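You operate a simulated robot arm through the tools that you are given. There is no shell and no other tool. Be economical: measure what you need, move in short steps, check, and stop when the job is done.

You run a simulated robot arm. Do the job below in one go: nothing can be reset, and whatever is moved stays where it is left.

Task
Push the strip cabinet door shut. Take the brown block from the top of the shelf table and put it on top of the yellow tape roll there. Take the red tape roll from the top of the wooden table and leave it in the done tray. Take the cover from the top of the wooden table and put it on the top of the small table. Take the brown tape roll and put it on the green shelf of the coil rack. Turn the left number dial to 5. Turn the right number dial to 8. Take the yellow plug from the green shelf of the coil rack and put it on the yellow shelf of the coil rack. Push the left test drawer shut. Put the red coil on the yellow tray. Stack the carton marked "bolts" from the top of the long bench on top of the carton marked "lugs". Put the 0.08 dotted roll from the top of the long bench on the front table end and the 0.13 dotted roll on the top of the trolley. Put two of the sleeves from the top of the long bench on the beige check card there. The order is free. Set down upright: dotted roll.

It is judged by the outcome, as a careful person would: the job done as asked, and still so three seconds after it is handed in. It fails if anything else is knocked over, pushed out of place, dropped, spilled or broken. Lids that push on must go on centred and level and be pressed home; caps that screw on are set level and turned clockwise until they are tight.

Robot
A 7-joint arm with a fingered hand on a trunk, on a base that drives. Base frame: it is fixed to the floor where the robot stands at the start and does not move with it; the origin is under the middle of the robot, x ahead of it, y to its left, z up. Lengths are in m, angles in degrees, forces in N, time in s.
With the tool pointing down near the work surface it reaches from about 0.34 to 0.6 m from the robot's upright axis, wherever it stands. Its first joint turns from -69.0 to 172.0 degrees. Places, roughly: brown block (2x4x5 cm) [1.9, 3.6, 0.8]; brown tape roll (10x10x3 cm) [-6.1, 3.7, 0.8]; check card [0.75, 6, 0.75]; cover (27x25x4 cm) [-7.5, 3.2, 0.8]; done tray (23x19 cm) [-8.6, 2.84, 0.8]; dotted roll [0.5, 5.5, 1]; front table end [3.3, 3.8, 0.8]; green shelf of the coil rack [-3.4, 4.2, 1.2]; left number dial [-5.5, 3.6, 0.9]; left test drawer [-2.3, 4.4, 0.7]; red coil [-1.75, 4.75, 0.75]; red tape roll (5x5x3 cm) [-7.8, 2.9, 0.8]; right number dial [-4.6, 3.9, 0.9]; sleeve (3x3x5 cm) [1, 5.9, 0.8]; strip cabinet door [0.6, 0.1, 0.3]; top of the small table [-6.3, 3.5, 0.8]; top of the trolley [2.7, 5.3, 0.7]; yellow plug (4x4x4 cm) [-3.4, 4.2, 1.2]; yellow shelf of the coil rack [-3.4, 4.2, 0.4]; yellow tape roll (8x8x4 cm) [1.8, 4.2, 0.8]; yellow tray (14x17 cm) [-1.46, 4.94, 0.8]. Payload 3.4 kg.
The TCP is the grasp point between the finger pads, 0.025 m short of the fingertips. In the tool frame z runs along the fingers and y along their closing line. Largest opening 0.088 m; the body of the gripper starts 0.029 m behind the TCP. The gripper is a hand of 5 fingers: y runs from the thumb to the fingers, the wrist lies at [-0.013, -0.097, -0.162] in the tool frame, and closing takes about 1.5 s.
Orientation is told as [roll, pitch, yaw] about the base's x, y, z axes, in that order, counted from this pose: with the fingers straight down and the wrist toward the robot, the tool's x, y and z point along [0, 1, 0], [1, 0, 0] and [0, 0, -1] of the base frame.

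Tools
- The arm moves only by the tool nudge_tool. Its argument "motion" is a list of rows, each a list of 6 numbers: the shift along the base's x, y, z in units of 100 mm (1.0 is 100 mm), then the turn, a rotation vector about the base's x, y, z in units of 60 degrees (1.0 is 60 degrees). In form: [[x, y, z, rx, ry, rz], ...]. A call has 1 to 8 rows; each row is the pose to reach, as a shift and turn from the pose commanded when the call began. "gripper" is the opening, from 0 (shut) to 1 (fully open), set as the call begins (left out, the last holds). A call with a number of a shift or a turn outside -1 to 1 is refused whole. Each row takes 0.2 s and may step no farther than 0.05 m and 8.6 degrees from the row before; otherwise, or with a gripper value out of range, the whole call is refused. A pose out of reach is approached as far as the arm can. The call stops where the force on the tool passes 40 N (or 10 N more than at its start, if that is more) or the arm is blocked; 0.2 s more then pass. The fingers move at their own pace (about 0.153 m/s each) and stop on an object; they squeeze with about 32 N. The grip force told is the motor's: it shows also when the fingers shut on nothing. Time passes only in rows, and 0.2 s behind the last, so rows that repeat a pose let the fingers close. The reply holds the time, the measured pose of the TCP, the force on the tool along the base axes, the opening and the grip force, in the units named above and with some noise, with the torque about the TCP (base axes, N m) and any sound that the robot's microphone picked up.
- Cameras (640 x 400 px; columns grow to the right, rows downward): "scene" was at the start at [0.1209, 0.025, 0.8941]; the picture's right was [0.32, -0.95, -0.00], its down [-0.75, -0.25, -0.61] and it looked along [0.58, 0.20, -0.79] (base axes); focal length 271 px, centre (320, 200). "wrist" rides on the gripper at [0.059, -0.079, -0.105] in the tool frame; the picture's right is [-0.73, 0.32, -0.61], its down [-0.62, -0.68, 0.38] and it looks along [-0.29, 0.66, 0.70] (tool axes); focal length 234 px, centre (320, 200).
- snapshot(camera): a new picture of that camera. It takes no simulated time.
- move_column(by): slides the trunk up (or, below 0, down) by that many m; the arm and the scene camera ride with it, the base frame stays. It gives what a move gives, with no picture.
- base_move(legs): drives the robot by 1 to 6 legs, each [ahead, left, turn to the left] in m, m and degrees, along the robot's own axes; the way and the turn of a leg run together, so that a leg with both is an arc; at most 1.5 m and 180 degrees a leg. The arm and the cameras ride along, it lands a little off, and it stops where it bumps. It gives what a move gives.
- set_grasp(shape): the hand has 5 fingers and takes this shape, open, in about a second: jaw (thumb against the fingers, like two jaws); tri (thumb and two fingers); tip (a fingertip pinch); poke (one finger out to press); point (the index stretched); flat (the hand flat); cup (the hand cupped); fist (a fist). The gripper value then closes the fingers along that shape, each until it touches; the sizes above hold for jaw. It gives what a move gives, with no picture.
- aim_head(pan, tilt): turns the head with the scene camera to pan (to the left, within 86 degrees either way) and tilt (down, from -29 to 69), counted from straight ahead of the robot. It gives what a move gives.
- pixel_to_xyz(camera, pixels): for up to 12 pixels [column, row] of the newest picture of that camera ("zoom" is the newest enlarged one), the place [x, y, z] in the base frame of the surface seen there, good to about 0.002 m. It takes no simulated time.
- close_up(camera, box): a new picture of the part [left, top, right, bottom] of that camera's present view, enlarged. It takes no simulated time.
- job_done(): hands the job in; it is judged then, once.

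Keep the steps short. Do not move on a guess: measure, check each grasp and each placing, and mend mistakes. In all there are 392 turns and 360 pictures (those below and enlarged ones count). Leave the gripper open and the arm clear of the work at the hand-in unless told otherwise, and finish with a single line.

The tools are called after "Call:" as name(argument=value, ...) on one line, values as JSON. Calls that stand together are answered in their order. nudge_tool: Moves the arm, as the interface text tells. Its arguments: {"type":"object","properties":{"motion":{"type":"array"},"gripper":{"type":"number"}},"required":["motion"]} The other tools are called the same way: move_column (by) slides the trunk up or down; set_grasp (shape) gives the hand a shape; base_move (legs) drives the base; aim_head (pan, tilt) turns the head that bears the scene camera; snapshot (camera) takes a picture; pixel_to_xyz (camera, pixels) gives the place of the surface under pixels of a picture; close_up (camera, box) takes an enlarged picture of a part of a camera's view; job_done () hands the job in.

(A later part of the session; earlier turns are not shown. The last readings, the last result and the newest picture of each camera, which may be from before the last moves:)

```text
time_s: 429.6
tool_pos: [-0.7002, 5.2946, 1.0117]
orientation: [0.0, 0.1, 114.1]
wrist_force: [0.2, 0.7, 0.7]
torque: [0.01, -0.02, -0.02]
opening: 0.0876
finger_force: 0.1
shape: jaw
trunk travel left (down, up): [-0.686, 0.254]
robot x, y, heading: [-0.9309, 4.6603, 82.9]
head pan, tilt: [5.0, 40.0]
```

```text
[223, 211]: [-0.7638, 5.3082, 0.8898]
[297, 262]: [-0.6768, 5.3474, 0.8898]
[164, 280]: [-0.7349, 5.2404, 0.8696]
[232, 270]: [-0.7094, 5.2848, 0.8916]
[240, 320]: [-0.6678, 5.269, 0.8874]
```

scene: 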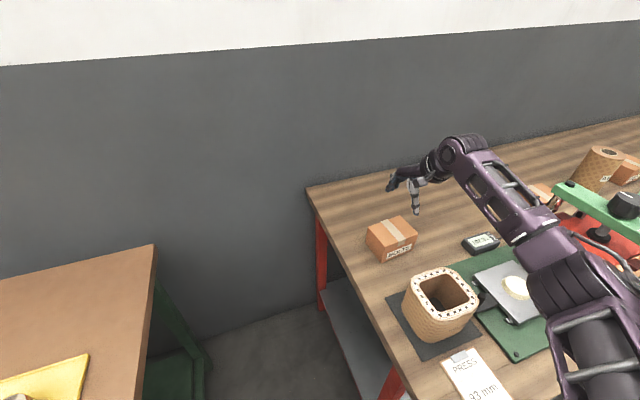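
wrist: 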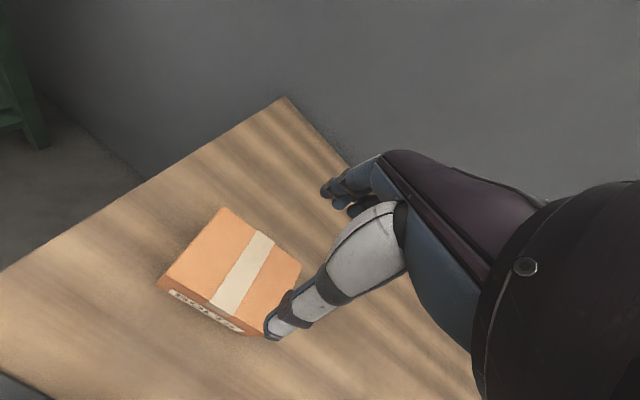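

Centre confirmed. Lowering to TCP 0.868 around the carton.

Call:
move_column(by=-0.1)

Call:
snapshot(camera="wrist")

Call:
move_column(by=-0.043)

Call:
nudge_tool(motion=[[0, 0, 0, 0, 0, 0], [0, 0, 0, 0, 0, 0], [0, 0, 0, 0, 0, 0], [0, 0, 0, 0, 0, 0], [0, 0, 0, 0, 0, 0]], gripper=0)

Call:
snapshot(camera="wrist")

```text
time_s: 430.9
tool_pos: [-0.6994, 5.2946, 0.9114]
orientation: [0.1, 0.0, 114.0]
wrist_force: [-0.2, -0.5, -0.7]
torque: [0.0, -0.02, 0.04]
opening: 0.0879
finger_force: 0.1
shape: jaw
trunk travel left (down, up): [-0.586, 0.354]
robot x, y, heading: [-0.9253, 4.6605, 82.8]
head pan, tilt: [5.0, 40.0]
```

```text
220 pictures are left
```

wrist: 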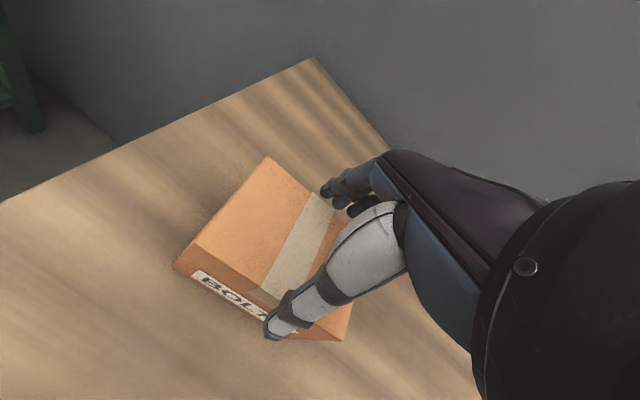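

```text
time_s: 431.8
tool_pos: [-0.7018, 5.2941, 0.8788]
orientation: [-0.2, -0.9, 114.1]
wrist_force: [1.2, 8.7, 36.9]
torque: [0.95, 0.26, -0.09]
opening: 0.088
finger_force: 0.1
shape: jaw
trunk travel left (down, up): [-0.543, 0.397]
robot x, y, heading: [-0.9285, 4.6605, 83.0]
head pan, tilt: [5.0, 40.0]
```

```text
time_s: 433.0
tool_pos: [-0.7025, 5.293, 0.8778]
orientation: [-0.3, -0.8, 113.9]
wrist_force: [0.7, 8.3, 37.5]
torque: [0.95, 0.05, 0.1]
opening: 0.0666
finger_force: 32.4
shape: jaw
trunk travel left (down, up): [-0.543, 0.397]
robot x, y, heading: [-0.9298, 4.656, 82.8]
head pan, tilt: [5.0, 40.0]
```

```text
219 pictures are left
```

wrist: 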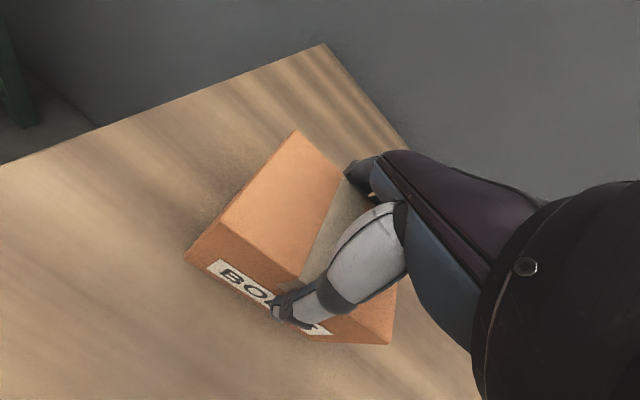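

The palm rests on the carton top (37 N) and the fingers are closed on its sides (6.7 cm). Lifting.

Call:
move_column(by=0.05)

Call:
move_column(by=0.22)

Call:
snapshot(camera="wrist")

Call:
snapshot(camera="scene")

```text
time_s: 433.9
tool_pos: [-0.699, 5.2964, 0.9168]
orientation: [0.1, 0.2, 113.9]
wrist_force: [0.5, 1.3, -6.5]
torque: [0.0, 0.0, 0.02]
opening: 0.0664
finger_force: 32.1
shape: jaw
trunk travel left (down, up): [-0.593, 0.347]
robot x, y, heading: [-0.9305, 4.6612, 82.9]
head pan, tilt: [5.0, 40.0]
```

```text
time_s: 436.2
tool_pos: [-0.6998, 5.2961, 1.1374]
orientation: [0.1, 0.2, 114.0]
wrist_force: [0.0, -0.3, -6.2]
torque: [0.0, -0.01, 0.0]
opening: 0.0663
finger_force: 31.6
shape: jaw
trunk travel left (down, up): [-0.813, 0.127]
robot x, y, heading: [-0.9278, 4.6625, 83.0]
head pan, tilt: [5.0, 40.0]
```

```text
218 pictures are left
```

wrist: 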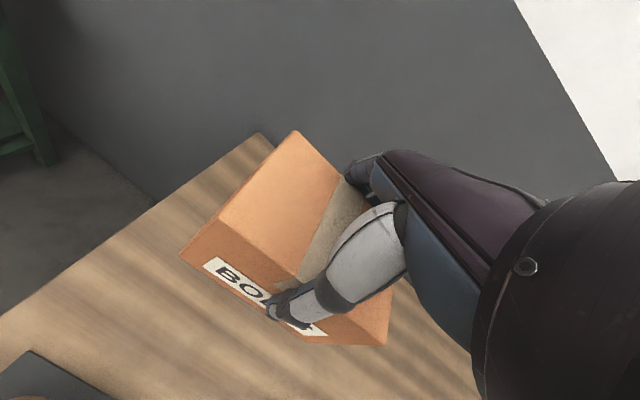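

```text
217 pictures are left
```

scene: 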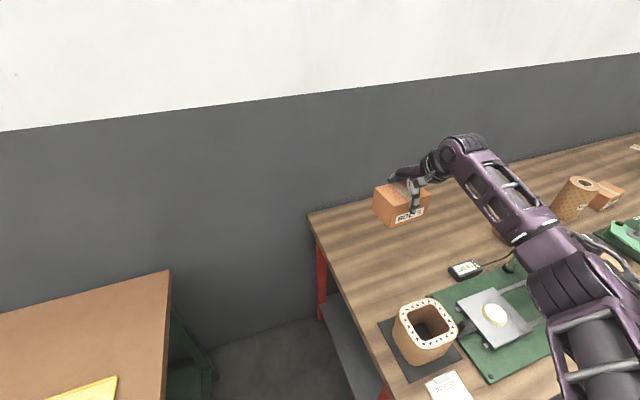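

Carton held (0.6 kg). Raising fully, backing off and re-approaching LUGS from a spot where the elbow passes over low things.

Call:
move_column(by=0.12)

Call:
base_move(legs=[[-0.35, 0, 0], [0.277, -0.899, 0], [0, 0, 25]])

Call:
nudge_tool(motion=[[0, 0, 0, 0, 0, -0.135], [0, 0, 0, 0, 0, -0.27], [0, 0, 0, 0, 0, -0.405], [0, 0, 0, 0, 0, -0.54]])

Call:
aim_head(pan=10, tilt=45)

Call:
snapshot(camera="scene")

```text
time_s: 437.7
tool_pos: [-0.7002, 5.2966, 1.2585]
orientation: [0.1, 0.2, 114.0]
wrist_force: [0.4, -0.6, -5.7]
torque: [-0.01, -0.02, 0.0]
opening: 0.0664
finger_force: 31.8
shape: jaw
trunk travel left (down, up): [-0.933, 0.007]
robot x, y, heading: [-0.9323, 4.6587, 83.0]
head pan, tilt: [5.0, 40.0]
```

```text
time_s: 445.8
tool_pos: [-0.0984, 5.1472, 1.2579]
orientation: [0.1, 0.0, 138.3]
wrist_force: [-1.0, -0.4, -6.0]
torque: [0.01, -0.02, 0.04]
opening: 0.0662
finger_force: 31.9
shape: jaw
trunk travel left (down, up): [-0.933, 0.007]
robot x, y, heading: [-0.0395, 4.473, 107.3]
head pan, tilt: [5.0, 40.0]
```

```text
time_s: 446.8
tool_pos: [-0.1001, 5.1471, 1.2582]
orientation: [0.0, 0.2, 105.6]
wrist_force: [-0.9, 0.1, -5.1]
torque: [0.01, -0.01, -0.04]
opening: 0.0664
finger_force: 32.0
shape: jaw
trunk travel left (down, up): [-0.933, 0.007]
robot x, y, heading: [-0.042, 4.4721, 107.4]
head pan, tilt: [5.0, 40.0]
```

```text
time_s: 447.4
tool_pos: [-0.0986, 5.1469, 1.2579]
orientation: [-0.1, 0.2, 106.0]
wrist_force: [-0.2, 0.1, -6.3]
torque: [0.02, -0.04, 0.0]
opening: 0.0663
finger_force: 32.5
shape: jaw
trunk travel left (down, up): [-0.933, 0.007]
robot x, y, heading: [-0.0466, 4.4739, 107.1]
head pan, tilt: [10.0, 45.0]
```

```text
216 pictures are left
```

scene: 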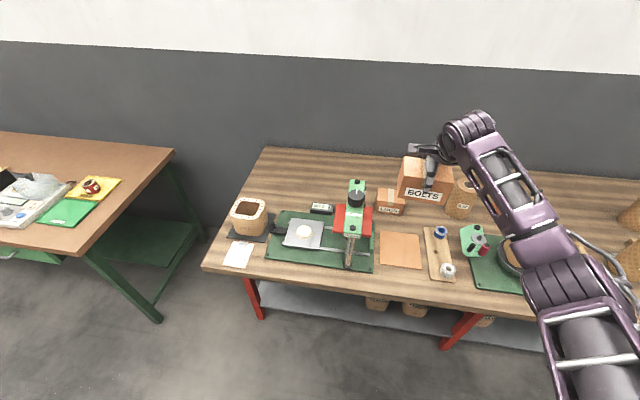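

Call:
base_move(legs=[[0.307, 0.012, 0]])

Call:
move_column(by=-0.2)

Call:
snapshot(camera="scene")

Call:
snapshot(camera="wrist")

```text
time_s: 449.5
tool_pos: [-0.2001, 5.4343, 1.2575]
orientation: [0.0, 0.1, 106.0]
wrist_force: [0.3, 0.0, -5.9]
torque: [0.01, -0.03, 0.01]
opening: 0.0666
finger_force: 32.2
shape: jaw
trunk travel left (down, up): [-0.933, 0.007]
robot x, y, heading: [-0.1459, 4.76, 107.3]
head pan, tilt: [10.0, 45.0]
```

```text
time_s: 451.7
tool_pos: [-0.2003, 5.4356, 1.0585]
orientation: [0.0, 0.2, 105.9]
wrist_force: [0.0, 1.4, -6.0]
torque: [-0.01, 0.0, -0.02]
opening: 0.0666
finger_force: 31.2
shape: jaw
trunk travel left (down, up): [-0.733, 0.207]
robot x, y, heading: [-0.1513, 4.7619, 107.1]
head pan, tilt: [10.0, 45.0]
```

```text
215 pictures are left
```

scene: 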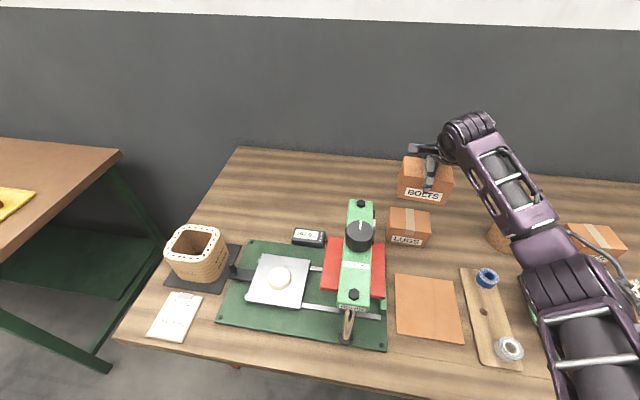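

```text
214 pictures are left
```

wrist: 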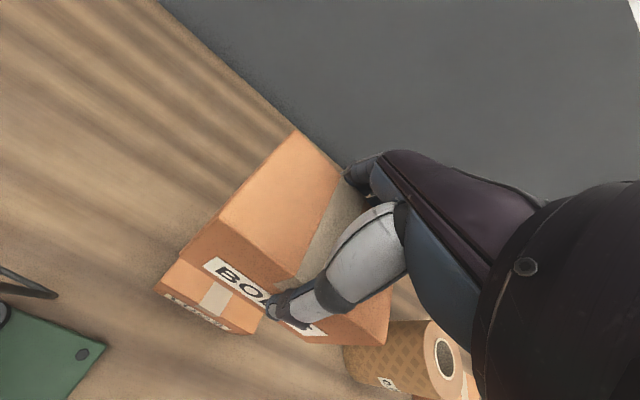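

Call:
pixel_to_xyz(camera="scene", pixels=[[399, 180], [449, 188], [399, 196], [448, 204], [390, 226], [430, 232], [390, 246], [425, 247], [391, 212], [429, 217], [410, 167]])

```text
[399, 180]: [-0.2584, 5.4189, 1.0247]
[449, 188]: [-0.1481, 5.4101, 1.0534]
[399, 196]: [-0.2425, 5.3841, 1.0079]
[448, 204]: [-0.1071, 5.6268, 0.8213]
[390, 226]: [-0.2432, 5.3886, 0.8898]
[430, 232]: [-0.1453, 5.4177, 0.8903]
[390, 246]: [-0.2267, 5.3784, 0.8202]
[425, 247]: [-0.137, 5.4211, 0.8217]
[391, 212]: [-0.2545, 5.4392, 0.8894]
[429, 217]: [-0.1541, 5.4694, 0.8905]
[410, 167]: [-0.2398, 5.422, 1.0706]
```

BOLTS hangs exactly over LUGS (front-left corners (-0.243,5.384) vs (-0.243,5.389)). Lowering.

Call:
move_column(by=-0.1)

Call:
nudge_tool(motion=[[0, 0, -0.03, 0, 0, 0], [0, 0, -0.06, 0, 0, 0], [0, 0, -0.09, 0, 0, 0]])

Call:
snapshot(camera="scene")

```text
time_s: 453.0
tool_pos: [-0.1993, 5.4337, 0.9575]
orientation: [0.0, 0.3, 105.9]
wrist_force: [0.9, 0.1, -5.9]
torque: [-0.02, 0.0, 0.01]
opening: 0.0668
finger_force: 32.3
shape: jaw
trunk travel left (down, up): [-0.633, 0.307]
robot x, y, heading: [-0.146, 4.7642, 107.3]
head pan, tilt: [10.0, 45.0]
```

```text
time_s: 453.8
tool_pos: [-0.1994, 5.434, 0.9491]
orientation: [0.0, 0.0, 105.9]
wrist_force: [-1.2, 0.0, -0.9]
torque: [0.29, -0.17, 0.04]
opening: 0.0663
finger_force: 32.0
shape: jaw
trunk travel left (down, up): [-0.633, 0.307]
robot x, y, heading: [-0.1481, 4.7624, 107.3]
head pan, tilt: [10.0, 45.0]
```

```text
213 pictures are left
```

scene: 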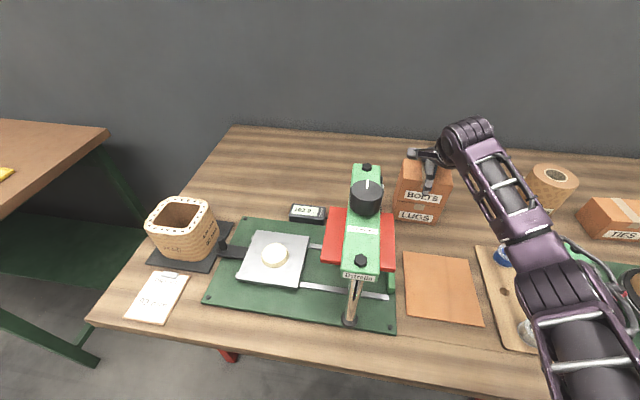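

Just touching; 2 mm more, then release.

Call:
nudge_tool(motion=[[0, 0, -0.02, 0, 0, 0], [0, 0, -0.02, 0, 0, 0]])

Call:
nudge_tool(motion=[[0, 0, 0, 0, 0, 0], [0, 0, 0, 0, 0, 0], [0, 0, 0, 0, 0, 0], [0, 0, 0, 0, 0, 0]], gripper=1)

Call:
move_column(by=0.25)

Call:
snapshot(camera="wrist")

Call:
snapshot(camera="scene")

```text
time_s: 454.4
tool_pos: [-0.2014, 5.4329, 0.9495]
orientation: [0.0, 0.0, 106.0]
wrist_force: [-1.1, 3.2, 6.5]
torque: [0.76, -0.18, 0.06]
opening: 0.0664
finger_force: 32.1
shape: jaw
trunk travel left (down, up): [-0.633, 0.307]
robot x, y, heading: [-0.1462, 4.7582, 107.2]
head pan, tilt: [10.0, 45.0]
```

```text
time_s: 455.4
tool_pos: [-0.2016, 5.4313, 0.9499]
orientation: [0.1, 0.0, 105.8]
wrist_force: [-2.4, 4.2, 15.4]
torque: [0.65, 0.09, -0.09]
opening: 0.0878
finger_force: 0.1
shape: jaw
trunk travel left (down, up): [-0.633, 0.307]
robot x, y, heading: [-0.147, 4.7616, 107.4]
head pan, tilt: [10.0, 45.0]
```

```text
time_s: 458.0
tool_pos: [-0.1997, 5.4334, 1.1975]
orientation: [0.1, 0.1, 105.9]
wrist_force: [-1.0, -0.9, 0.0]
torque: [-0.01, 0.02, 0.05]
opening: 0.0884
finger_force: 0.0
shape: jaw
trunk travel left (down, up): [-0.883, 0.057]
robot x, y, heading: [-0.1461, 4.7615, 107.3]
head pan, tilt: [10.0, 45.0]
```

```text
212 pictures are left
```

wrist: 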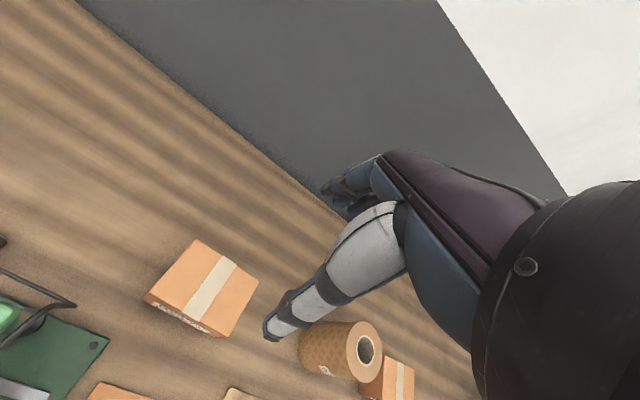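

```text
211 pictures are left
```

scene: 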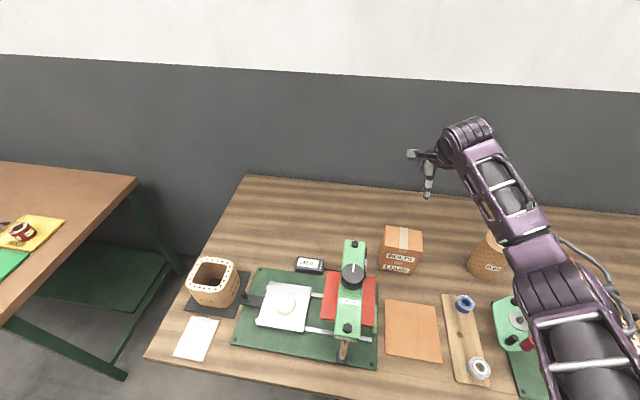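

BOLTS sits on LUGS. Next the 0.08 roll; measuring it from the wrist view.

Call:
close_up(camera="wrist", box=[280, 300, 420, 400])

Call:
pixel_to_xyz(camera="zoom", pixels=[[300, 215], [470, 225], [385, 110], [400, 325], [350, 215], [430, 220], [395, 150], [380, 280], [100, 190], [220, 90], [210, 300], [395, 215]])

```text
4.00 times, centred on (350, 350) of wrist
```

zoom: 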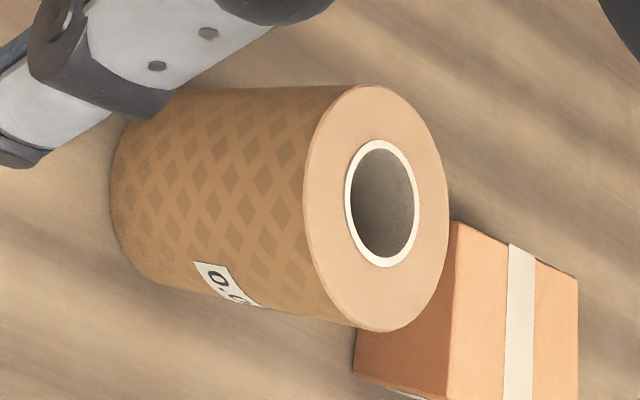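

```text
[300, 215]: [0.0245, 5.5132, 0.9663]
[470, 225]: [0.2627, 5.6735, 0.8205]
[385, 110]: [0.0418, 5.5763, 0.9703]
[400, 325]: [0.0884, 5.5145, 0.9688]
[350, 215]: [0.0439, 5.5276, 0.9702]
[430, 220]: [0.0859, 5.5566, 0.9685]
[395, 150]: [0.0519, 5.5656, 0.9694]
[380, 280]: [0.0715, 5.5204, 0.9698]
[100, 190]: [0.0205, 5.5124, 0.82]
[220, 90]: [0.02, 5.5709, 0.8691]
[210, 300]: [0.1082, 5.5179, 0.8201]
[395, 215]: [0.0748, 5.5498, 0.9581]
```

Call:
aim_head(pan=-25, tilt=50)

Call:
snapshot(camera="scene")

```text
time_s: 459.0
tool_pos: [-0.2005, 5.4339, 1.1976]
orientation: [0.0, 0.1, 105.9]
wrist_force: [-0.7, 0.4, -0.3]
torque: [-0.04, 0.0, 0.01]
opening: 0.0877
finger_force: 0.0
shape: jaw
trunk travel left (down, up): [-0.883, 0.057]
robot x, y, heading: [-0.1469, 4.7628, 107.4]
head pan, tilt: [-25.0, 50.0]
```

```text
209 pictures are left
```

scene: 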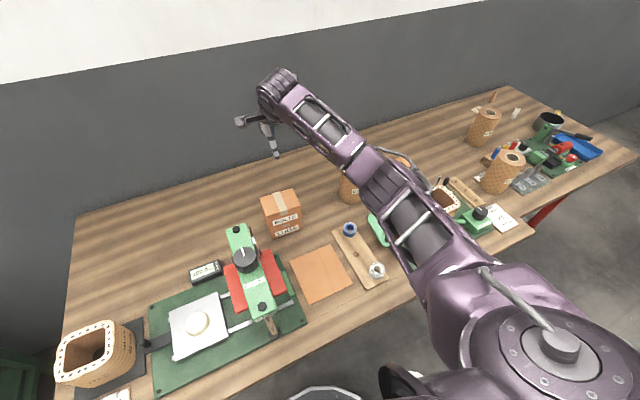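

Call:
pixel_to_xyz(camera="scene", pixels=[[445, 192], [455, 205], [430, 190], [440, 182], [484, 213], [378, 230], [398, 240], [403, 163], [420, 215], [375, 155], [340, 150], [500, 180]])

```text
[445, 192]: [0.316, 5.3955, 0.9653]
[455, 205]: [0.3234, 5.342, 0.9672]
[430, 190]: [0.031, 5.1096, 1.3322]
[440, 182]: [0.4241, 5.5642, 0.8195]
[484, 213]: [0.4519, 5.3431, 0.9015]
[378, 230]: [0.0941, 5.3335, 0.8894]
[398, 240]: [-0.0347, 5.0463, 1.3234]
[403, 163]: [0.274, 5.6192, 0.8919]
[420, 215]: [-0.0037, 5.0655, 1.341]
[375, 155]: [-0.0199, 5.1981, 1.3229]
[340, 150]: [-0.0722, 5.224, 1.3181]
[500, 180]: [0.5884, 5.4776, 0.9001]
```

To keep the forearm clear of the pinned bobbin at (0.26,5.36), I'll turn 20° right and approach the roll from the left-front, gripping it near its top.

Call:
base_move(legs=[[0, 0, -20.4], [0.1, 0, 0]])

Call:
snapshot(camera="wrist")

Call:
aim_head(pan=0, tilt=45)

Call:
snapshot(camera="scene")

```text
time_s: 461.2
tool_pos: [0.0437, 5.5077, 1.1977]
orientation: [0.0, 0.1, 85.4]
wrist_force: [-0.4, -0.6, 0.1]
torque: [0.0, -0.01, 0.01]
opening: 0.088
finger_force: 0.0
shape: jaw
trunk travel left (down, up): [-0.883, 0.057]
robot x, y, heading: [-0.1402, 4.8601, 86.9]
head pan, tilt: [-25.0, 50.0]
```

```text
208 pictures are left
```

wrist: 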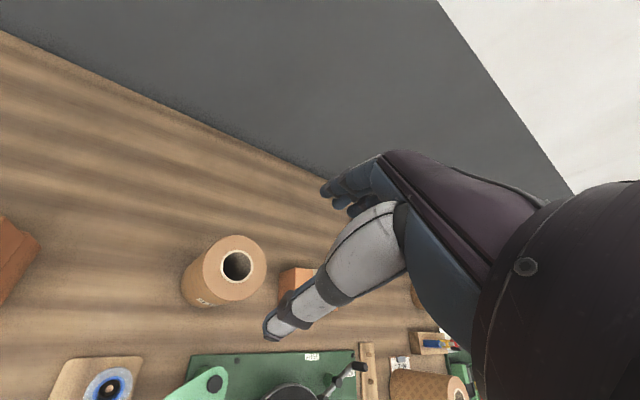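

```text
time_s: 462.1
tool_pos: [0.0435, 5.508, 1.1975]
orientation: [0.0, 0.0, 85.3]
wrist_force: [0.8, -0.5, -0.4]
torque: [-0.01, -0.01, 0.0]
opening: 0.0879
finger_force: 0.1
shape: jaw
trunk travel left (down, up): [-0.883, 0.057]
robot x, y, heading: [-0.1399, 4.8608, 86.6]
head pan, tilt: [0.0, 45.0]
```

```text
207 pictures are left
```

scene: 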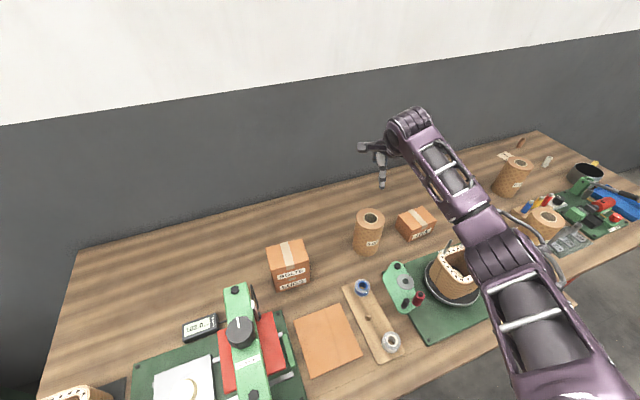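

Call:
close_up(camera="wrist", box=[170, 220, 290, 320])

Call:
pixel_to_xyz(camera="zoom", pixels=[[190, 200], [505, 195], [345, 75], [345, 345], [240, 110], [460, 300], [250, 295], [455, 105]])

Call:
pixel_to_xyz(camera="scene", pixels=[[448, 245], [475, 262], [440, 260], [468, 290], [460, 240], [490, 250], [500, 270], [480, 240]])

```text
4.00 times, centred on (230, 270) of wrist
```

zoom: 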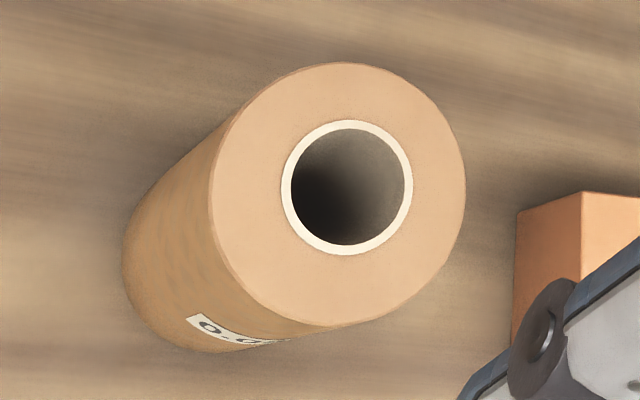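

```text
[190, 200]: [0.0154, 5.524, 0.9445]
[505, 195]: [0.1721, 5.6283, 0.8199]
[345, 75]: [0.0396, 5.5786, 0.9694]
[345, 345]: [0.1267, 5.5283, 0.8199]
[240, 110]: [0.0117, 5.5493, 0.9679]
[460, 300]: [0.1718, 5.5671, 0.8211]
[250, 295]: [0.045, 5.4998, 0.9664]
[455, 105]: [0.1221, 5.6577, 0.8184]
```

```text
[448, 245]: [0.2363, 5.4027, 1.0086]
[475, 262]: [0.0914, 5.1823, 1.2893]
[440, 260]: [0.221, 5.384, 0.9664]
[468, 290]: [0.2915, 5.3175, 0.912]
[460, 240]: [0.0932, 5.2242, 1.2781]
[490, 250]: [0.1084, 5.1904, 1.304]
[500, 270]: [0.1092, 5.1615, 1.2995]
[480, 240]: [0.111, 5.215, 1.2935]
```

Call:
pixel_to_xyz(camera="zoom", pixels=[[216, 190], [460, 185], [340, 68], [335, 322], [287, 185], [410, 190], [345, 123], [345, 252]])

```text
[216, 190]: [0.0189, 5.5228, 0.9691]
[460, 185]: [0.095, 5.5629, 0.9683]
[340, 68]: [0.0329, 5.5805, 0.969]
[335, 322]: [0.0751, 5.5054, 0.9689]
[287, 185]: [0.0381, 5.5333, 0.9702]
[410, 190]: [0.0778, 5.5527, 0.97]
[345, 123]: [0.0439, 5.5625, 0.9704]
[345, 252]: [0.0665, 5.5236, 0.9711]
```

The roll is 8.6 cm across (too wide to span) with a 4 cm bore, wall ~2.1 cm. I'll use a fingertip pinch on the wall: one finger in the bore. Setting that shape.

Call:
set_grasp(shape="tip")

Call:
snapshot(camera="wrist")

Call:
close_up(camera="scene", box=[340, 90, 460, 200])

```text
time_s: 463.0
tool_pos: [0.0439, 5.5087, 1.1969]
orientation: [0.0, 0.1, 85.4]
wrist_force: [0.1, 0.1, -0.5]
torque: [0.04, 0.01, 0.01]
opening: 0.0878
finger_force: 0.1
shape: tip
trunk travel left (down, up): [-0.883, 0.057]
robot x, y, heading: [-0.1404, 4.8586, 86.9]
head pan, tilt: [0.0, 45.0]
```

```text
205 pictures are left
```

wrist: 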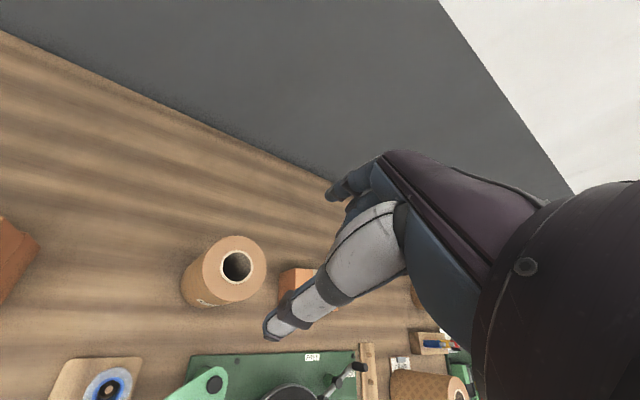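

```text
3.64 times, centred on (400, 145) of scene
```

zoom: 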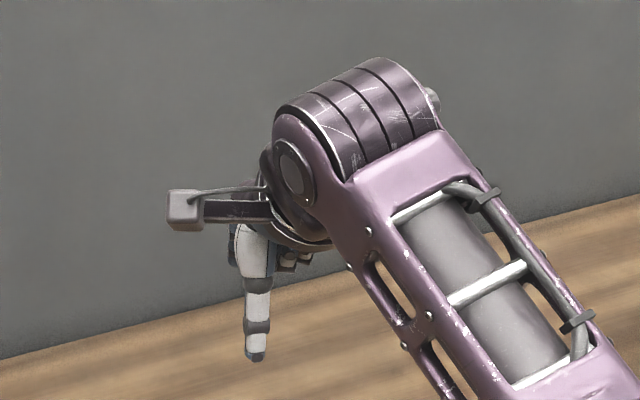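

Index and thumb pinch. Setting the opening to ~5 cm, moving to the near wall, lowering to just above the roll.

Call:
nudge_tool(motion=[[0.09, 0.02, 0, 0, 0, 0], [0.09, 0.02, 0, 0, 0, 0], [0.09, 0.02, 0, 0, 0, 0]], gripper=0.6)

Call:
move_column(by=-0.19)

Call:
snapshot(camera="wrist")

Call:
snapshot(camera="scene")

```text
time_s: 463.8
tool_pos: [0.0526, 5.5107, 1.1975]
orientation: [0.0, 0.1, 85.5]
wrist_force: [0.1, -0.1, -0.5]
torque: [0.03, -0.01, -0.02]
opening: 0.0531
finger_force: 0.1
shape: tip
trunk travel left (down, up): [-0.883, 0.057]
robot x, y, heading: [-0.1406, 4.8601, 87.0]
head pan, tilt: [0.0, 45.0]
```

```text
time_s: 465.9
tool_pos: [0.0525, 5.5104, 1.0067]
orientation: [0.0, 0.1, 85.5]
wrist_force: [0.3, -0.3, -0.4]
torque: [-0.03, -0.03, 0.0]
opening: 0.0531
finger_force: 0.1
shape: tip
trunk travel left (down, up): [-0.693, 0.247]
robot x, y, heading: [-0.1391, 4.8612, 86.7]
head pan, tilt: [0.0, 45.0]
```

```text
203 pictures are left
```

wrist: 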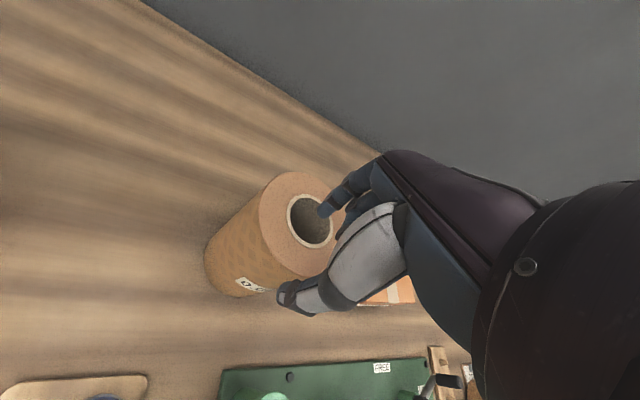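

```text
202 pictures are left
```

scene: 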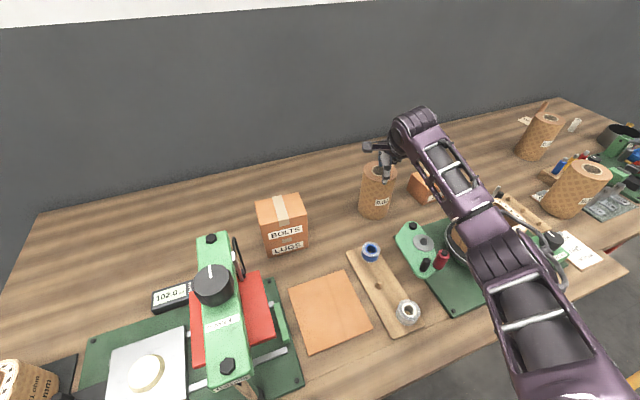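

Index over the bore, thumb outside. Lowering 4.2 cm.

Call:
move_column(by=-0.042)

Call:
snapshot(camera="wrist")

```text
time_s: 466.8
tool_pos: [0.0529, 5.5102, 0.9679]
orientation: [0.0, 0.0, 85.3]
wrist_force: [1.0, 2.2, 4.8]
torque: [0.1, -0.07, 0.01]
opening: 0.0531
finger_force: 0.0
shape: tip
trunk travel left (down, up): [-0.651, 0.289]
robot x, y, heading: [-0.1408, 4.8595, 86.7]
head pan, tilt: [0.0, 45.0]
```

```text
201 pictures are left
```

wrist: 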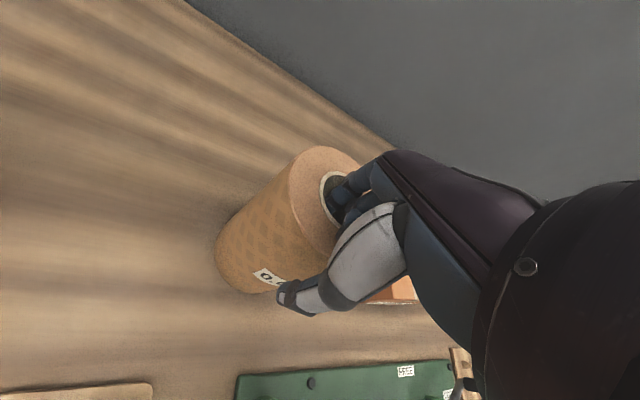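

A light touch on top (5 N). Closing.

Call:
nudge_tool(motion=[[0, 0, 0.02, 0, 0, 0], [0, 0, 0.02, 0, 0, 0], [0, 0, 0.02, 0, 0, 0], [0, 0, 0.02, 0, 0, 0], [0, 0, 0.02, 0, 0, 0]], gripper=0)

Call:
move_column(by=0.03)

Call:
snapshot(camera="wrist")

Call:
snapshot(camera="scene")

```text
time_s: 468.0
tool_pos: [0.053, 5.5118, 0.9679]
orientation: [-0.1, 0.2, 85.4]
wrist_force: [0.0, -0.6, -0.4]
torque: [-0.02, 0.0, -0.03]
opening: 0.0191
finger_force: 31.8
shape: tip
trunk travel left (down, up): [-0.651, 0.289]
robot x, y, heading: [-0.1415, 4.8614, 86.8]
head pan, tilt: [0.0, 45.0]
```

```text
time_s: 468.7
tool_pos: [0.0533, 5.5125, 0.9963]
orientation: [0.0, 0.3, 85.5]
wrist_force: [0.6, -1.0, -5.7]
torque: [-0.19, -0.01, 0.01]
opening: 0.0217
finger_force: 31.7
shape: tip
trunk travel left (down, up): [-0.681, 0.259]
robot x, y, heading: [-0.1422, 4.8594, 86.7]
head pan, tilt: [0.0, 45.0]
```

```text
200 pictures are left
```

wrist: 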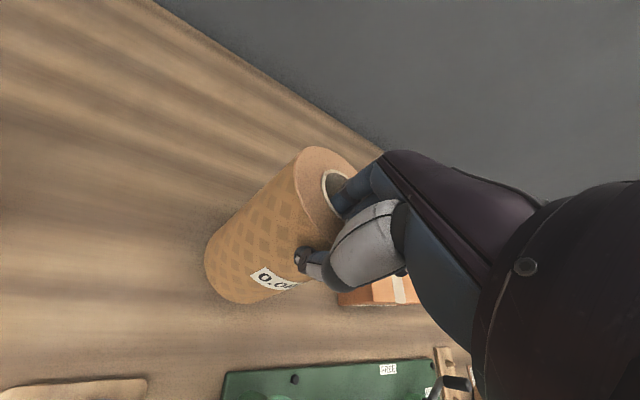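

```text
199 pictures are left
```

scene: 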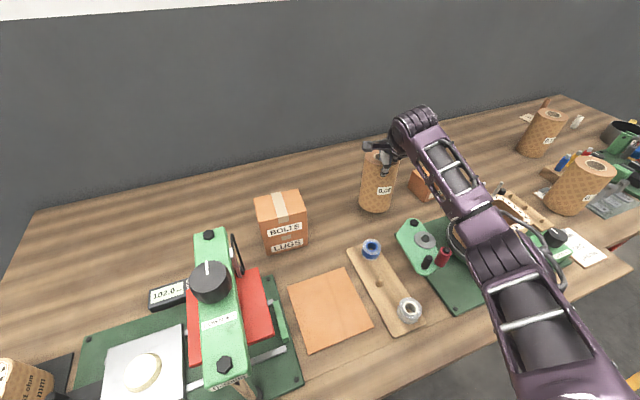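

Held with 0.57 kg load. Raising and checking its tilt.

Call:
move_column(by=0.25)

Call:
snapshot(camera="scene")

Call:
close_up(camera="scene", box=[330, 90, 450, 220])

```text
time_s: 471.3
tool_pos: [0.0539, 5.5131, 1.2454]
orientation: [0.0, 0.2, 85.3]
wrist_force: [0.3, 0.0, -6.0]
torque: [-0.18, 0.04, -0.03]
opening: 0.022
finger_force: 31.9
shape: tip
trunk travel left (down, up): [-0.931, 0.009]
robot x, y, heading: [-0.1403, 4.858, 86.6]
head pan, tilt: [0.0, 45.0]
```

```text
198 pictures are left
```

scene: 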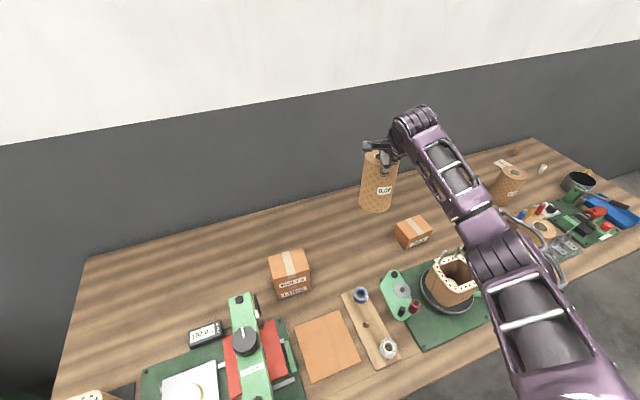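

```text
3.08 times, centred on (390, 155) of scene
```

zoom: 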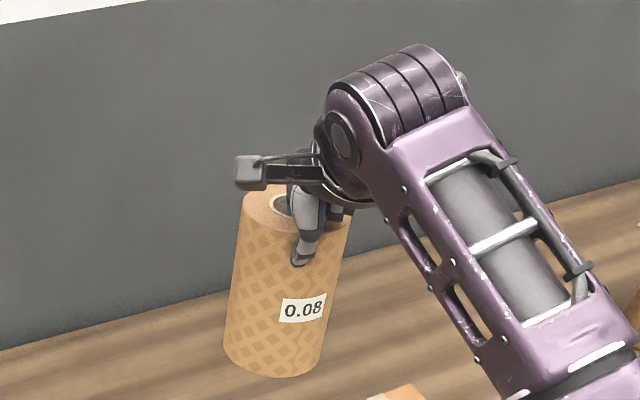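

The roll hangs nearly upright. Backing off and moving right to scout the front table, trolley and shelf table.

Call:
base_move(legs=[[-0.4, 0, 0], [0.15, -1.05, 0]])

Call:
aim_head(pan=-75, tilt=22)

Call:
snapshot(camera="scene")

```text
time_s: 478.8
tool_pos: [1.0834, 5.2094, 1.2472]
orientation: [0.0, 0.2, 85.8]
wrist_force: [0.6, -0.5, -7.0]
torque: [-0.22, 0.06, 0.02]
opening: 0.0218
finger_force: 31.8
shape: tip
trunk travel left (down, up): [-0.931, 0.009]
robot x, y, heading: [0.8912, 4.5579, 87.0]
head pan, tilt: [0.0, 45.0]
```

```text
time_s: 480.3
tool_pos: [1.0834, 5.21, 1.2466]
orientation: [-0.1, 0.2, 85.8]
wrist_force: [1.0, 0.2, -6.1]
torque: [-0.14, 0.05, 0.01]
opening: 0.0219
finger_force: 32.0
shape: tip
trunk travel left (down, up): [-0.931, 0.009]
robot x, y, heading: [0.8949, 4.5555, 87.1]
head pan, tilt: [-75.0, 22.0]
```

```text
196 pictures are left
```

scene: 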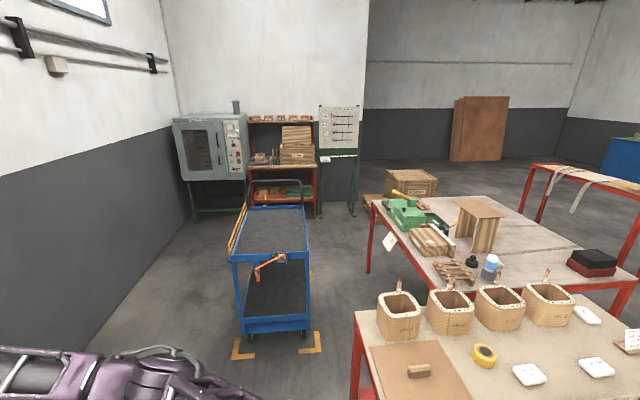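

Call:
pixel_to_xyz(camera="scene", pixels=[[243, 215], [307, 213], [310, 248], [232, 252], [365, 200], [430, 255], [480, 200], [355, 312], [430, 395], [485, 352], [600, 300], [620, 285]])

Call:
close_up(camera="scene", box=[350, 160, 640, 400])

```text
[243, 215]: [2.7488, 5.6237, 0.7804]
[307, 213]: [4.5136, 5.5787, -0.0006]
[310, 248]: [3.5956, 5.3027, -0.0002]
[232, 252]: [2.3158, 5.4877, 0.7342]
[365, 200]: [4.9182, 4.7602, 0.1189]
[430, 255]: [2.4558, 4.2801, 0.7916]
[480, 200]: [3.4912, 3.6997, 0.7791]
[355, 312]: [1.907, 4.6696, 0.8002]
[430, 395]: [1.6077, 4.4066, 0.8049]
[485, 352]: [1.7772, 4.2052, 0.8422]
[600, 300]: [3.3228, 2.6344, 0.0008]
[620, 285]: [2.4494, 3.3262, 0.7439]
```

```text
1.67 times, centred on (495, 280) of scene
```

zoom: 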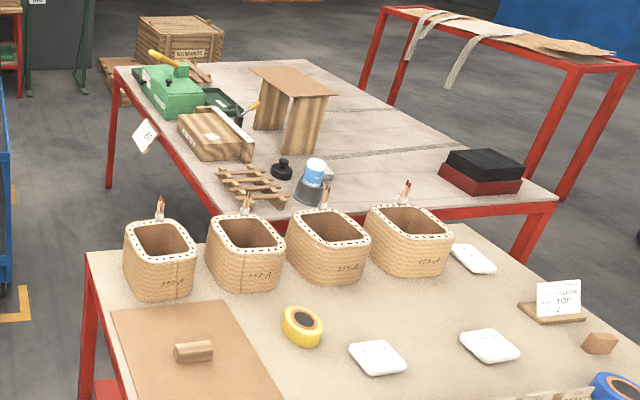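

Call:
pixel_to_xyz(camera="scene", pixels=[[300, 246], [270, 250], [300, 220], [250, 220], [242, 330], [306, 326], [378, 208], [372, 270], [460, 285], [395, 200], [510, 215], [590, 250]])

Call:
pixel_to_xyz(camera="zoom", pixels=[[118, 68], [225, 205], [105, 185], [300, 64], [440, 130], [350, 120], [390, 100], [420, 160], [295, 145], [520, 195], [600, 345], [565, 305]])

```text
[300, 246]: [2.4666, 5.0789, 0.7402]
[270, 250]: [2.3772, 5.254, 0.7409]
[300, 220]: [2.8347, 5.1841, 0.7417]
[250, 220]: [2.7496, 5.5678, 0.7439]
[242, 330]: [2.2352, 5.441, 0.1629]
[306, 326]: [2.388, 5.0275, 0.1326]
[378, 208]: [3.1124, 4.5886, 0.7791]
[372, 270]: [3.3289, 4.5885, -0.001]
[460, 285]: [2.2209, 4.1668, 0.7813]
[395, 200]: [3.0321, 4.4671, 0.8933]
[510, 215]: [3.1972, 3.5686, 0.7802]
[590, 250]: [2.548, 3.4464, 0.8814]
```

```text
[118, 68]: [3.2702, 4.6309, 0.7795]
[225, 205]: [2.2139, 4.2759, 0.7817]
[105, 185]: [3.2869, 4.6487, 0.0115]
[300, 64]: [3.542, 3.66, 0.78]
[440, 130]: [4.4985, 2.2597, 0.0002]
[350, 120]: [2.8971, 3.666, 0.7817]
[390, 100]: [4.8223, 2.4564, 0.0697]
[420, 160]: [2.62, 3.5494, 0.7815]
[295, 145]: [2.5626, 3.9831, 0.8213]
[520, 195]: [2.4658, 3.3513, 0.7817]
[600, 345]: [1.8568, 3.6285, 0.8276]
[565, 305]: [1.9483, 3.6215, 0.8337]
```

Call:
pixel_to_xyz(camera="zoom", pixels=[[180, 62], [140, 50], [222, 60], [105, 95], [130, 65], [215, 30], [160, 20], [400, 60], [330, 40], [250, 70]])

```text
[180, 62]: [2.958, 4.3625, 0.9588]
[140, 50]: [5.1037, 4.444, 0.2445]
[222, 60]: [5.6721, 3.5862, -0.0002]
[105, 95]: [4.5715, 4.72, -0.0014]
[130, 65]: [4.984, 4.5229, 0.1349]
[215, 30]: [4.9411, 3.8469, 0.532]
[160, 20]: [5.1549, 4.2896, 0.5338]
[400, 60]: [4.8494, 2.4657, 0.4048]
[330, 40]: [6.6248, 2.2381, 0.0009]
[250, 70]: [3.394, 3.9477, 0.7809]
```

Call:
pixel_to_xyz(camera="scene", pixels=[[275, 183], [250, 190], [300, 190], [246, 205]])

Call:
base_move(legs=[[0.25, -0.18, 0]])

```text
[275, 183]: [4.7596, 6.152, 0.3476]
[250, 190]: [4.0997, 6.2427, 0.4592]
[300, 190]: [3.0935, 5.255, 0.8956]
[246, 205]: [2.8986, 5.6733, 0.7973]
```

```text
time_s: 482.4
tool_pos: [1.2721, 5.451, 1.248]
orientation: [-0.1, 0.2, 85.7]
wrist_force: [-0.2, 0.1, -6.9]
torque: [-0.21, -0.01, 0.01]
opening: 0.0219
finger_force: 31.7
shape: tip
trunk travel left (down, up): [-0.931, 0.009]
robot x, y, heading: [1.0795, 4.7983, 87.5]
head pan, tilt: [-75.0, 22.0]
```

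The trolley's handle stands on the way of the hand, so I'll turn to heading ~198° now and drive backwards through the gap, hand trailing.

Call:
base_move(legs=[[0, 0, 110.5]])

Call:
aim_head(pan=0, tilt=40)

Call:
snapshot(camera="scene")

```text
time_s: 487.4
tool_pos: [0.4037, 4.75, 1.2465]
orientation: [-0.1, 0.2, -163.9]
wrist_force: [-0.2, -0.5, -6.9]
torque: [0.02, -0.18, -0.01]
opening: 0.0218
finger_force: 31.2
shape: tip
trunk travel left (down, up): [-0.931, 0.009]
robot x, y, heading: [1.0819, 4.7983, -162.4]
head pan, tilt: [-75.0, 22.0]
```

```text
time_s: 488.9
tool_pos: [0.4043, 4.7508, 1.2462]
orientation: [-0.1, 0.4, -163.8]
wrist_force: [0.4, 0.0, -7.1]
torque: [0.09, -0.19, 0.01]
opening: 0.0217
finger_force: 32.1
shape: tip
trunk travel left (down, up): [-0.931, 0.009]
robot x, y, heading: [1.0832, 4.8, -162.7]
head pan, tilt: [0.0, 40.0]
```

```text
194 pictures are left
```

scene: 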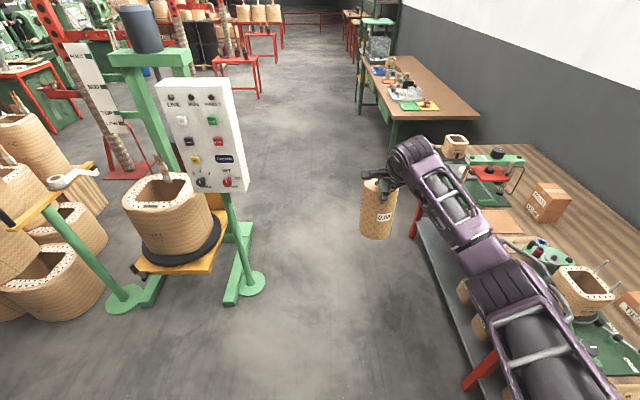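

Now driving backwards to the gap entrance.

Call:
base_move(legs=[[-0.957, 0.05, 0.6]])

Call:
aim_head(pan=86, tilt=50)

Call:
snapshot(camera="scene")

Call:
aim_head(pan=-86, tilt=50)

Call:
snapshot(camera="scene")

```text
time_s: 493.9
tool_pos: [1.3366, 4.9875, 1.2456]
orientation: [0.1, 0.4, -163.0]
wrist_force: [0.2, -0.3, -6.6]
torque: [0.03, -0.17, 0.02]
opening: 0.0222
finger_force: 32.2
shape: tip
trunk travel left (down, up): [-0.931, 0.009]
robot x, y, heading: [2.0153, 5.0453, -161.8]
head pan, tilt: [0.0, 40.0]
```

```text
time_s: 495.5
tool_pos: [1.338, 4.9879, 1.2455]
orientation: [-0.1, 0.3, -163.0]
wrist_force: [0.2, 0.0, -5.6]
torque: [0.03, -0.19, 0.0]
opening: 0.0219
finger_force: 32.1
shape: tip
trunk travel left (down, up): [-0.931, 0.009]
robot x, y, heading: [2.0182, 5.0486, -161.6]
head pan, tilt: [85.9, 50.0]
```

```text
193 pictures are left
```

scene: 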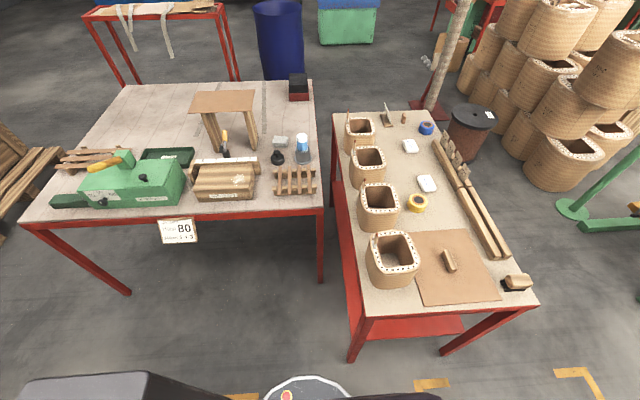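

```text
time_s: 498.1
tool_pos: [1.3385, 4.9883, 1.2454]
orientation: [0.0, 0.4, -163.0]
wrist_force: [0.2, -0.1, -6.4]
torque: [0.04, -0.15, 0.02]
opening: 0.0218
finger_force: 32.1
shape: tip
trunk travel left (down, up): [-0.931, 0.009]
robot x, y, heading: [2.0168, 5.0484, -161.6]
head pan, tilt: [-85.9, 50.0]
```

```text
192 pictures are left
```

scene: 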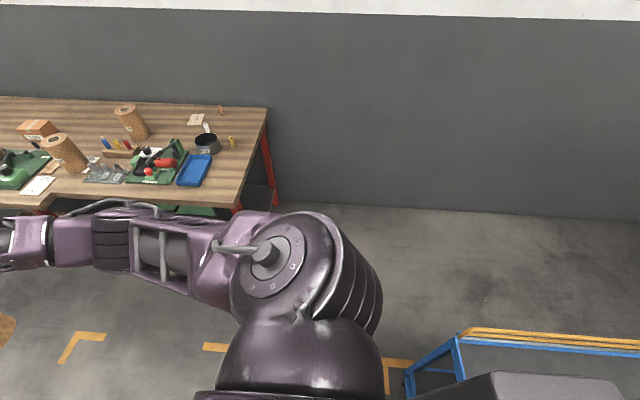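

Moving through: left 0.45 (toward the front table), back 0.13.

Call:
base_move(legs=[[-0.14, 0.44, 0]])

Call:
aim_head(pan=-86, tilt=60)

Call:
snapshot(camera="scene")

Call:
aim_head(pan=86, tilt=60)

Call:
snapshot(camera="scene")

```text
time_s: 499.3
tool_pos: [1.3723, 4.9414, 1.2433]
orientation: [-0.1, 0.6, -163.1]
wrist_force: [-1.4, 0.0, -5.6]
torque: [0.07, -0.14, 0.0]
opening: 0.0223
finger_force: 31.8
shape: tip
trunk travel left (down, up): [-0.931, 0.009]
robot x, y, heading: [2.0545, 4.9956, -162.1]
head pan, tilt: [-85.9, 50.0]
stopped in leg 1: the robot was blocked; the commanded pose is now the measured one
```

```text
time_s: 500.0
tool_pos: [1.3746, 4.9397, 1.2456]
orientation: [-0.1, 0.3, -163.1]
wrist_force: [-0.1, 0.7, -6.1]
torque: [0.08, -0.14, 0.01]
opening: 0.0223
finger_force: 32.0
shape: tip
trunk travel left (down, up): [-0.931, 0.009]
robot x, y, heading: [2.0522, 5.0007, -161.7]
head pan, tilt: [-85.9, 60.0]
```

```text
191 pictures are left
```

scene: 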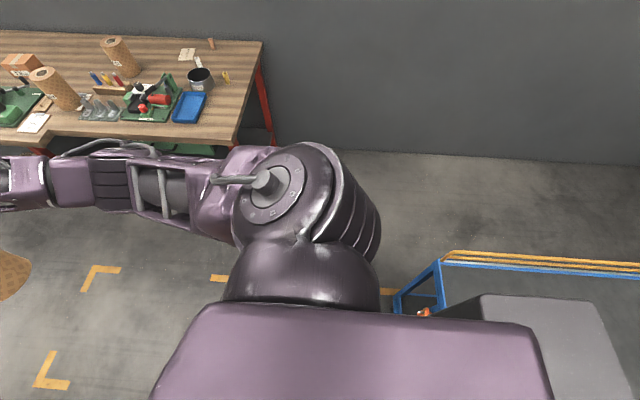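

```text
time_s: 502.6
tool_pos: [1.3737, 4.9392, 1.2451]
orientation: [0.0, 0.3, -163.0]
wrist_force: [0.8, 0.2, -5.9]
torque: [0.02, -0.18, 0.05]
opening: 0.0224
finger_force: 32.1
shape: tip
trunk travel left (down, up): [-0.931, 0.009]
robot x, y, heading: [2.0519, 4.9974, -161.5]
head pan, tilt: [85.9, 60.0]
```

```text
190 pictures are left
```

scene: 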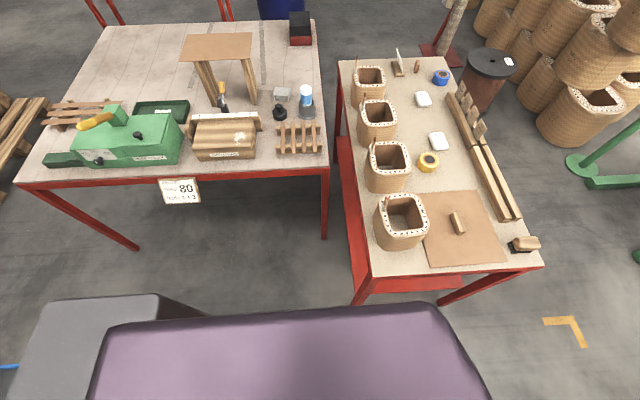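

Call:
pixel_to_xyz(camera="scene", pixels=[[60, 310], [100, 300], [40, 380], [150, 297], [190, 305], [300, 320], [12, 366]])

```text
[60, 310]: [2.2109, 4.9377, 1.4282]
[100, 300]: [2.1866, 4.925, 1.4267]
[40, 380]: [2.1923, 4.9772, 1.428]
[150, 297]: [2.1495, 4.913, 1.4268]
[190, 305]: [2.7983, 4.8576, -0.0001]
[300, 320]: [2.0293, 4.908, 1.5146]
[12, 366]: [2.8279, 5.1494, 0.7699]
```

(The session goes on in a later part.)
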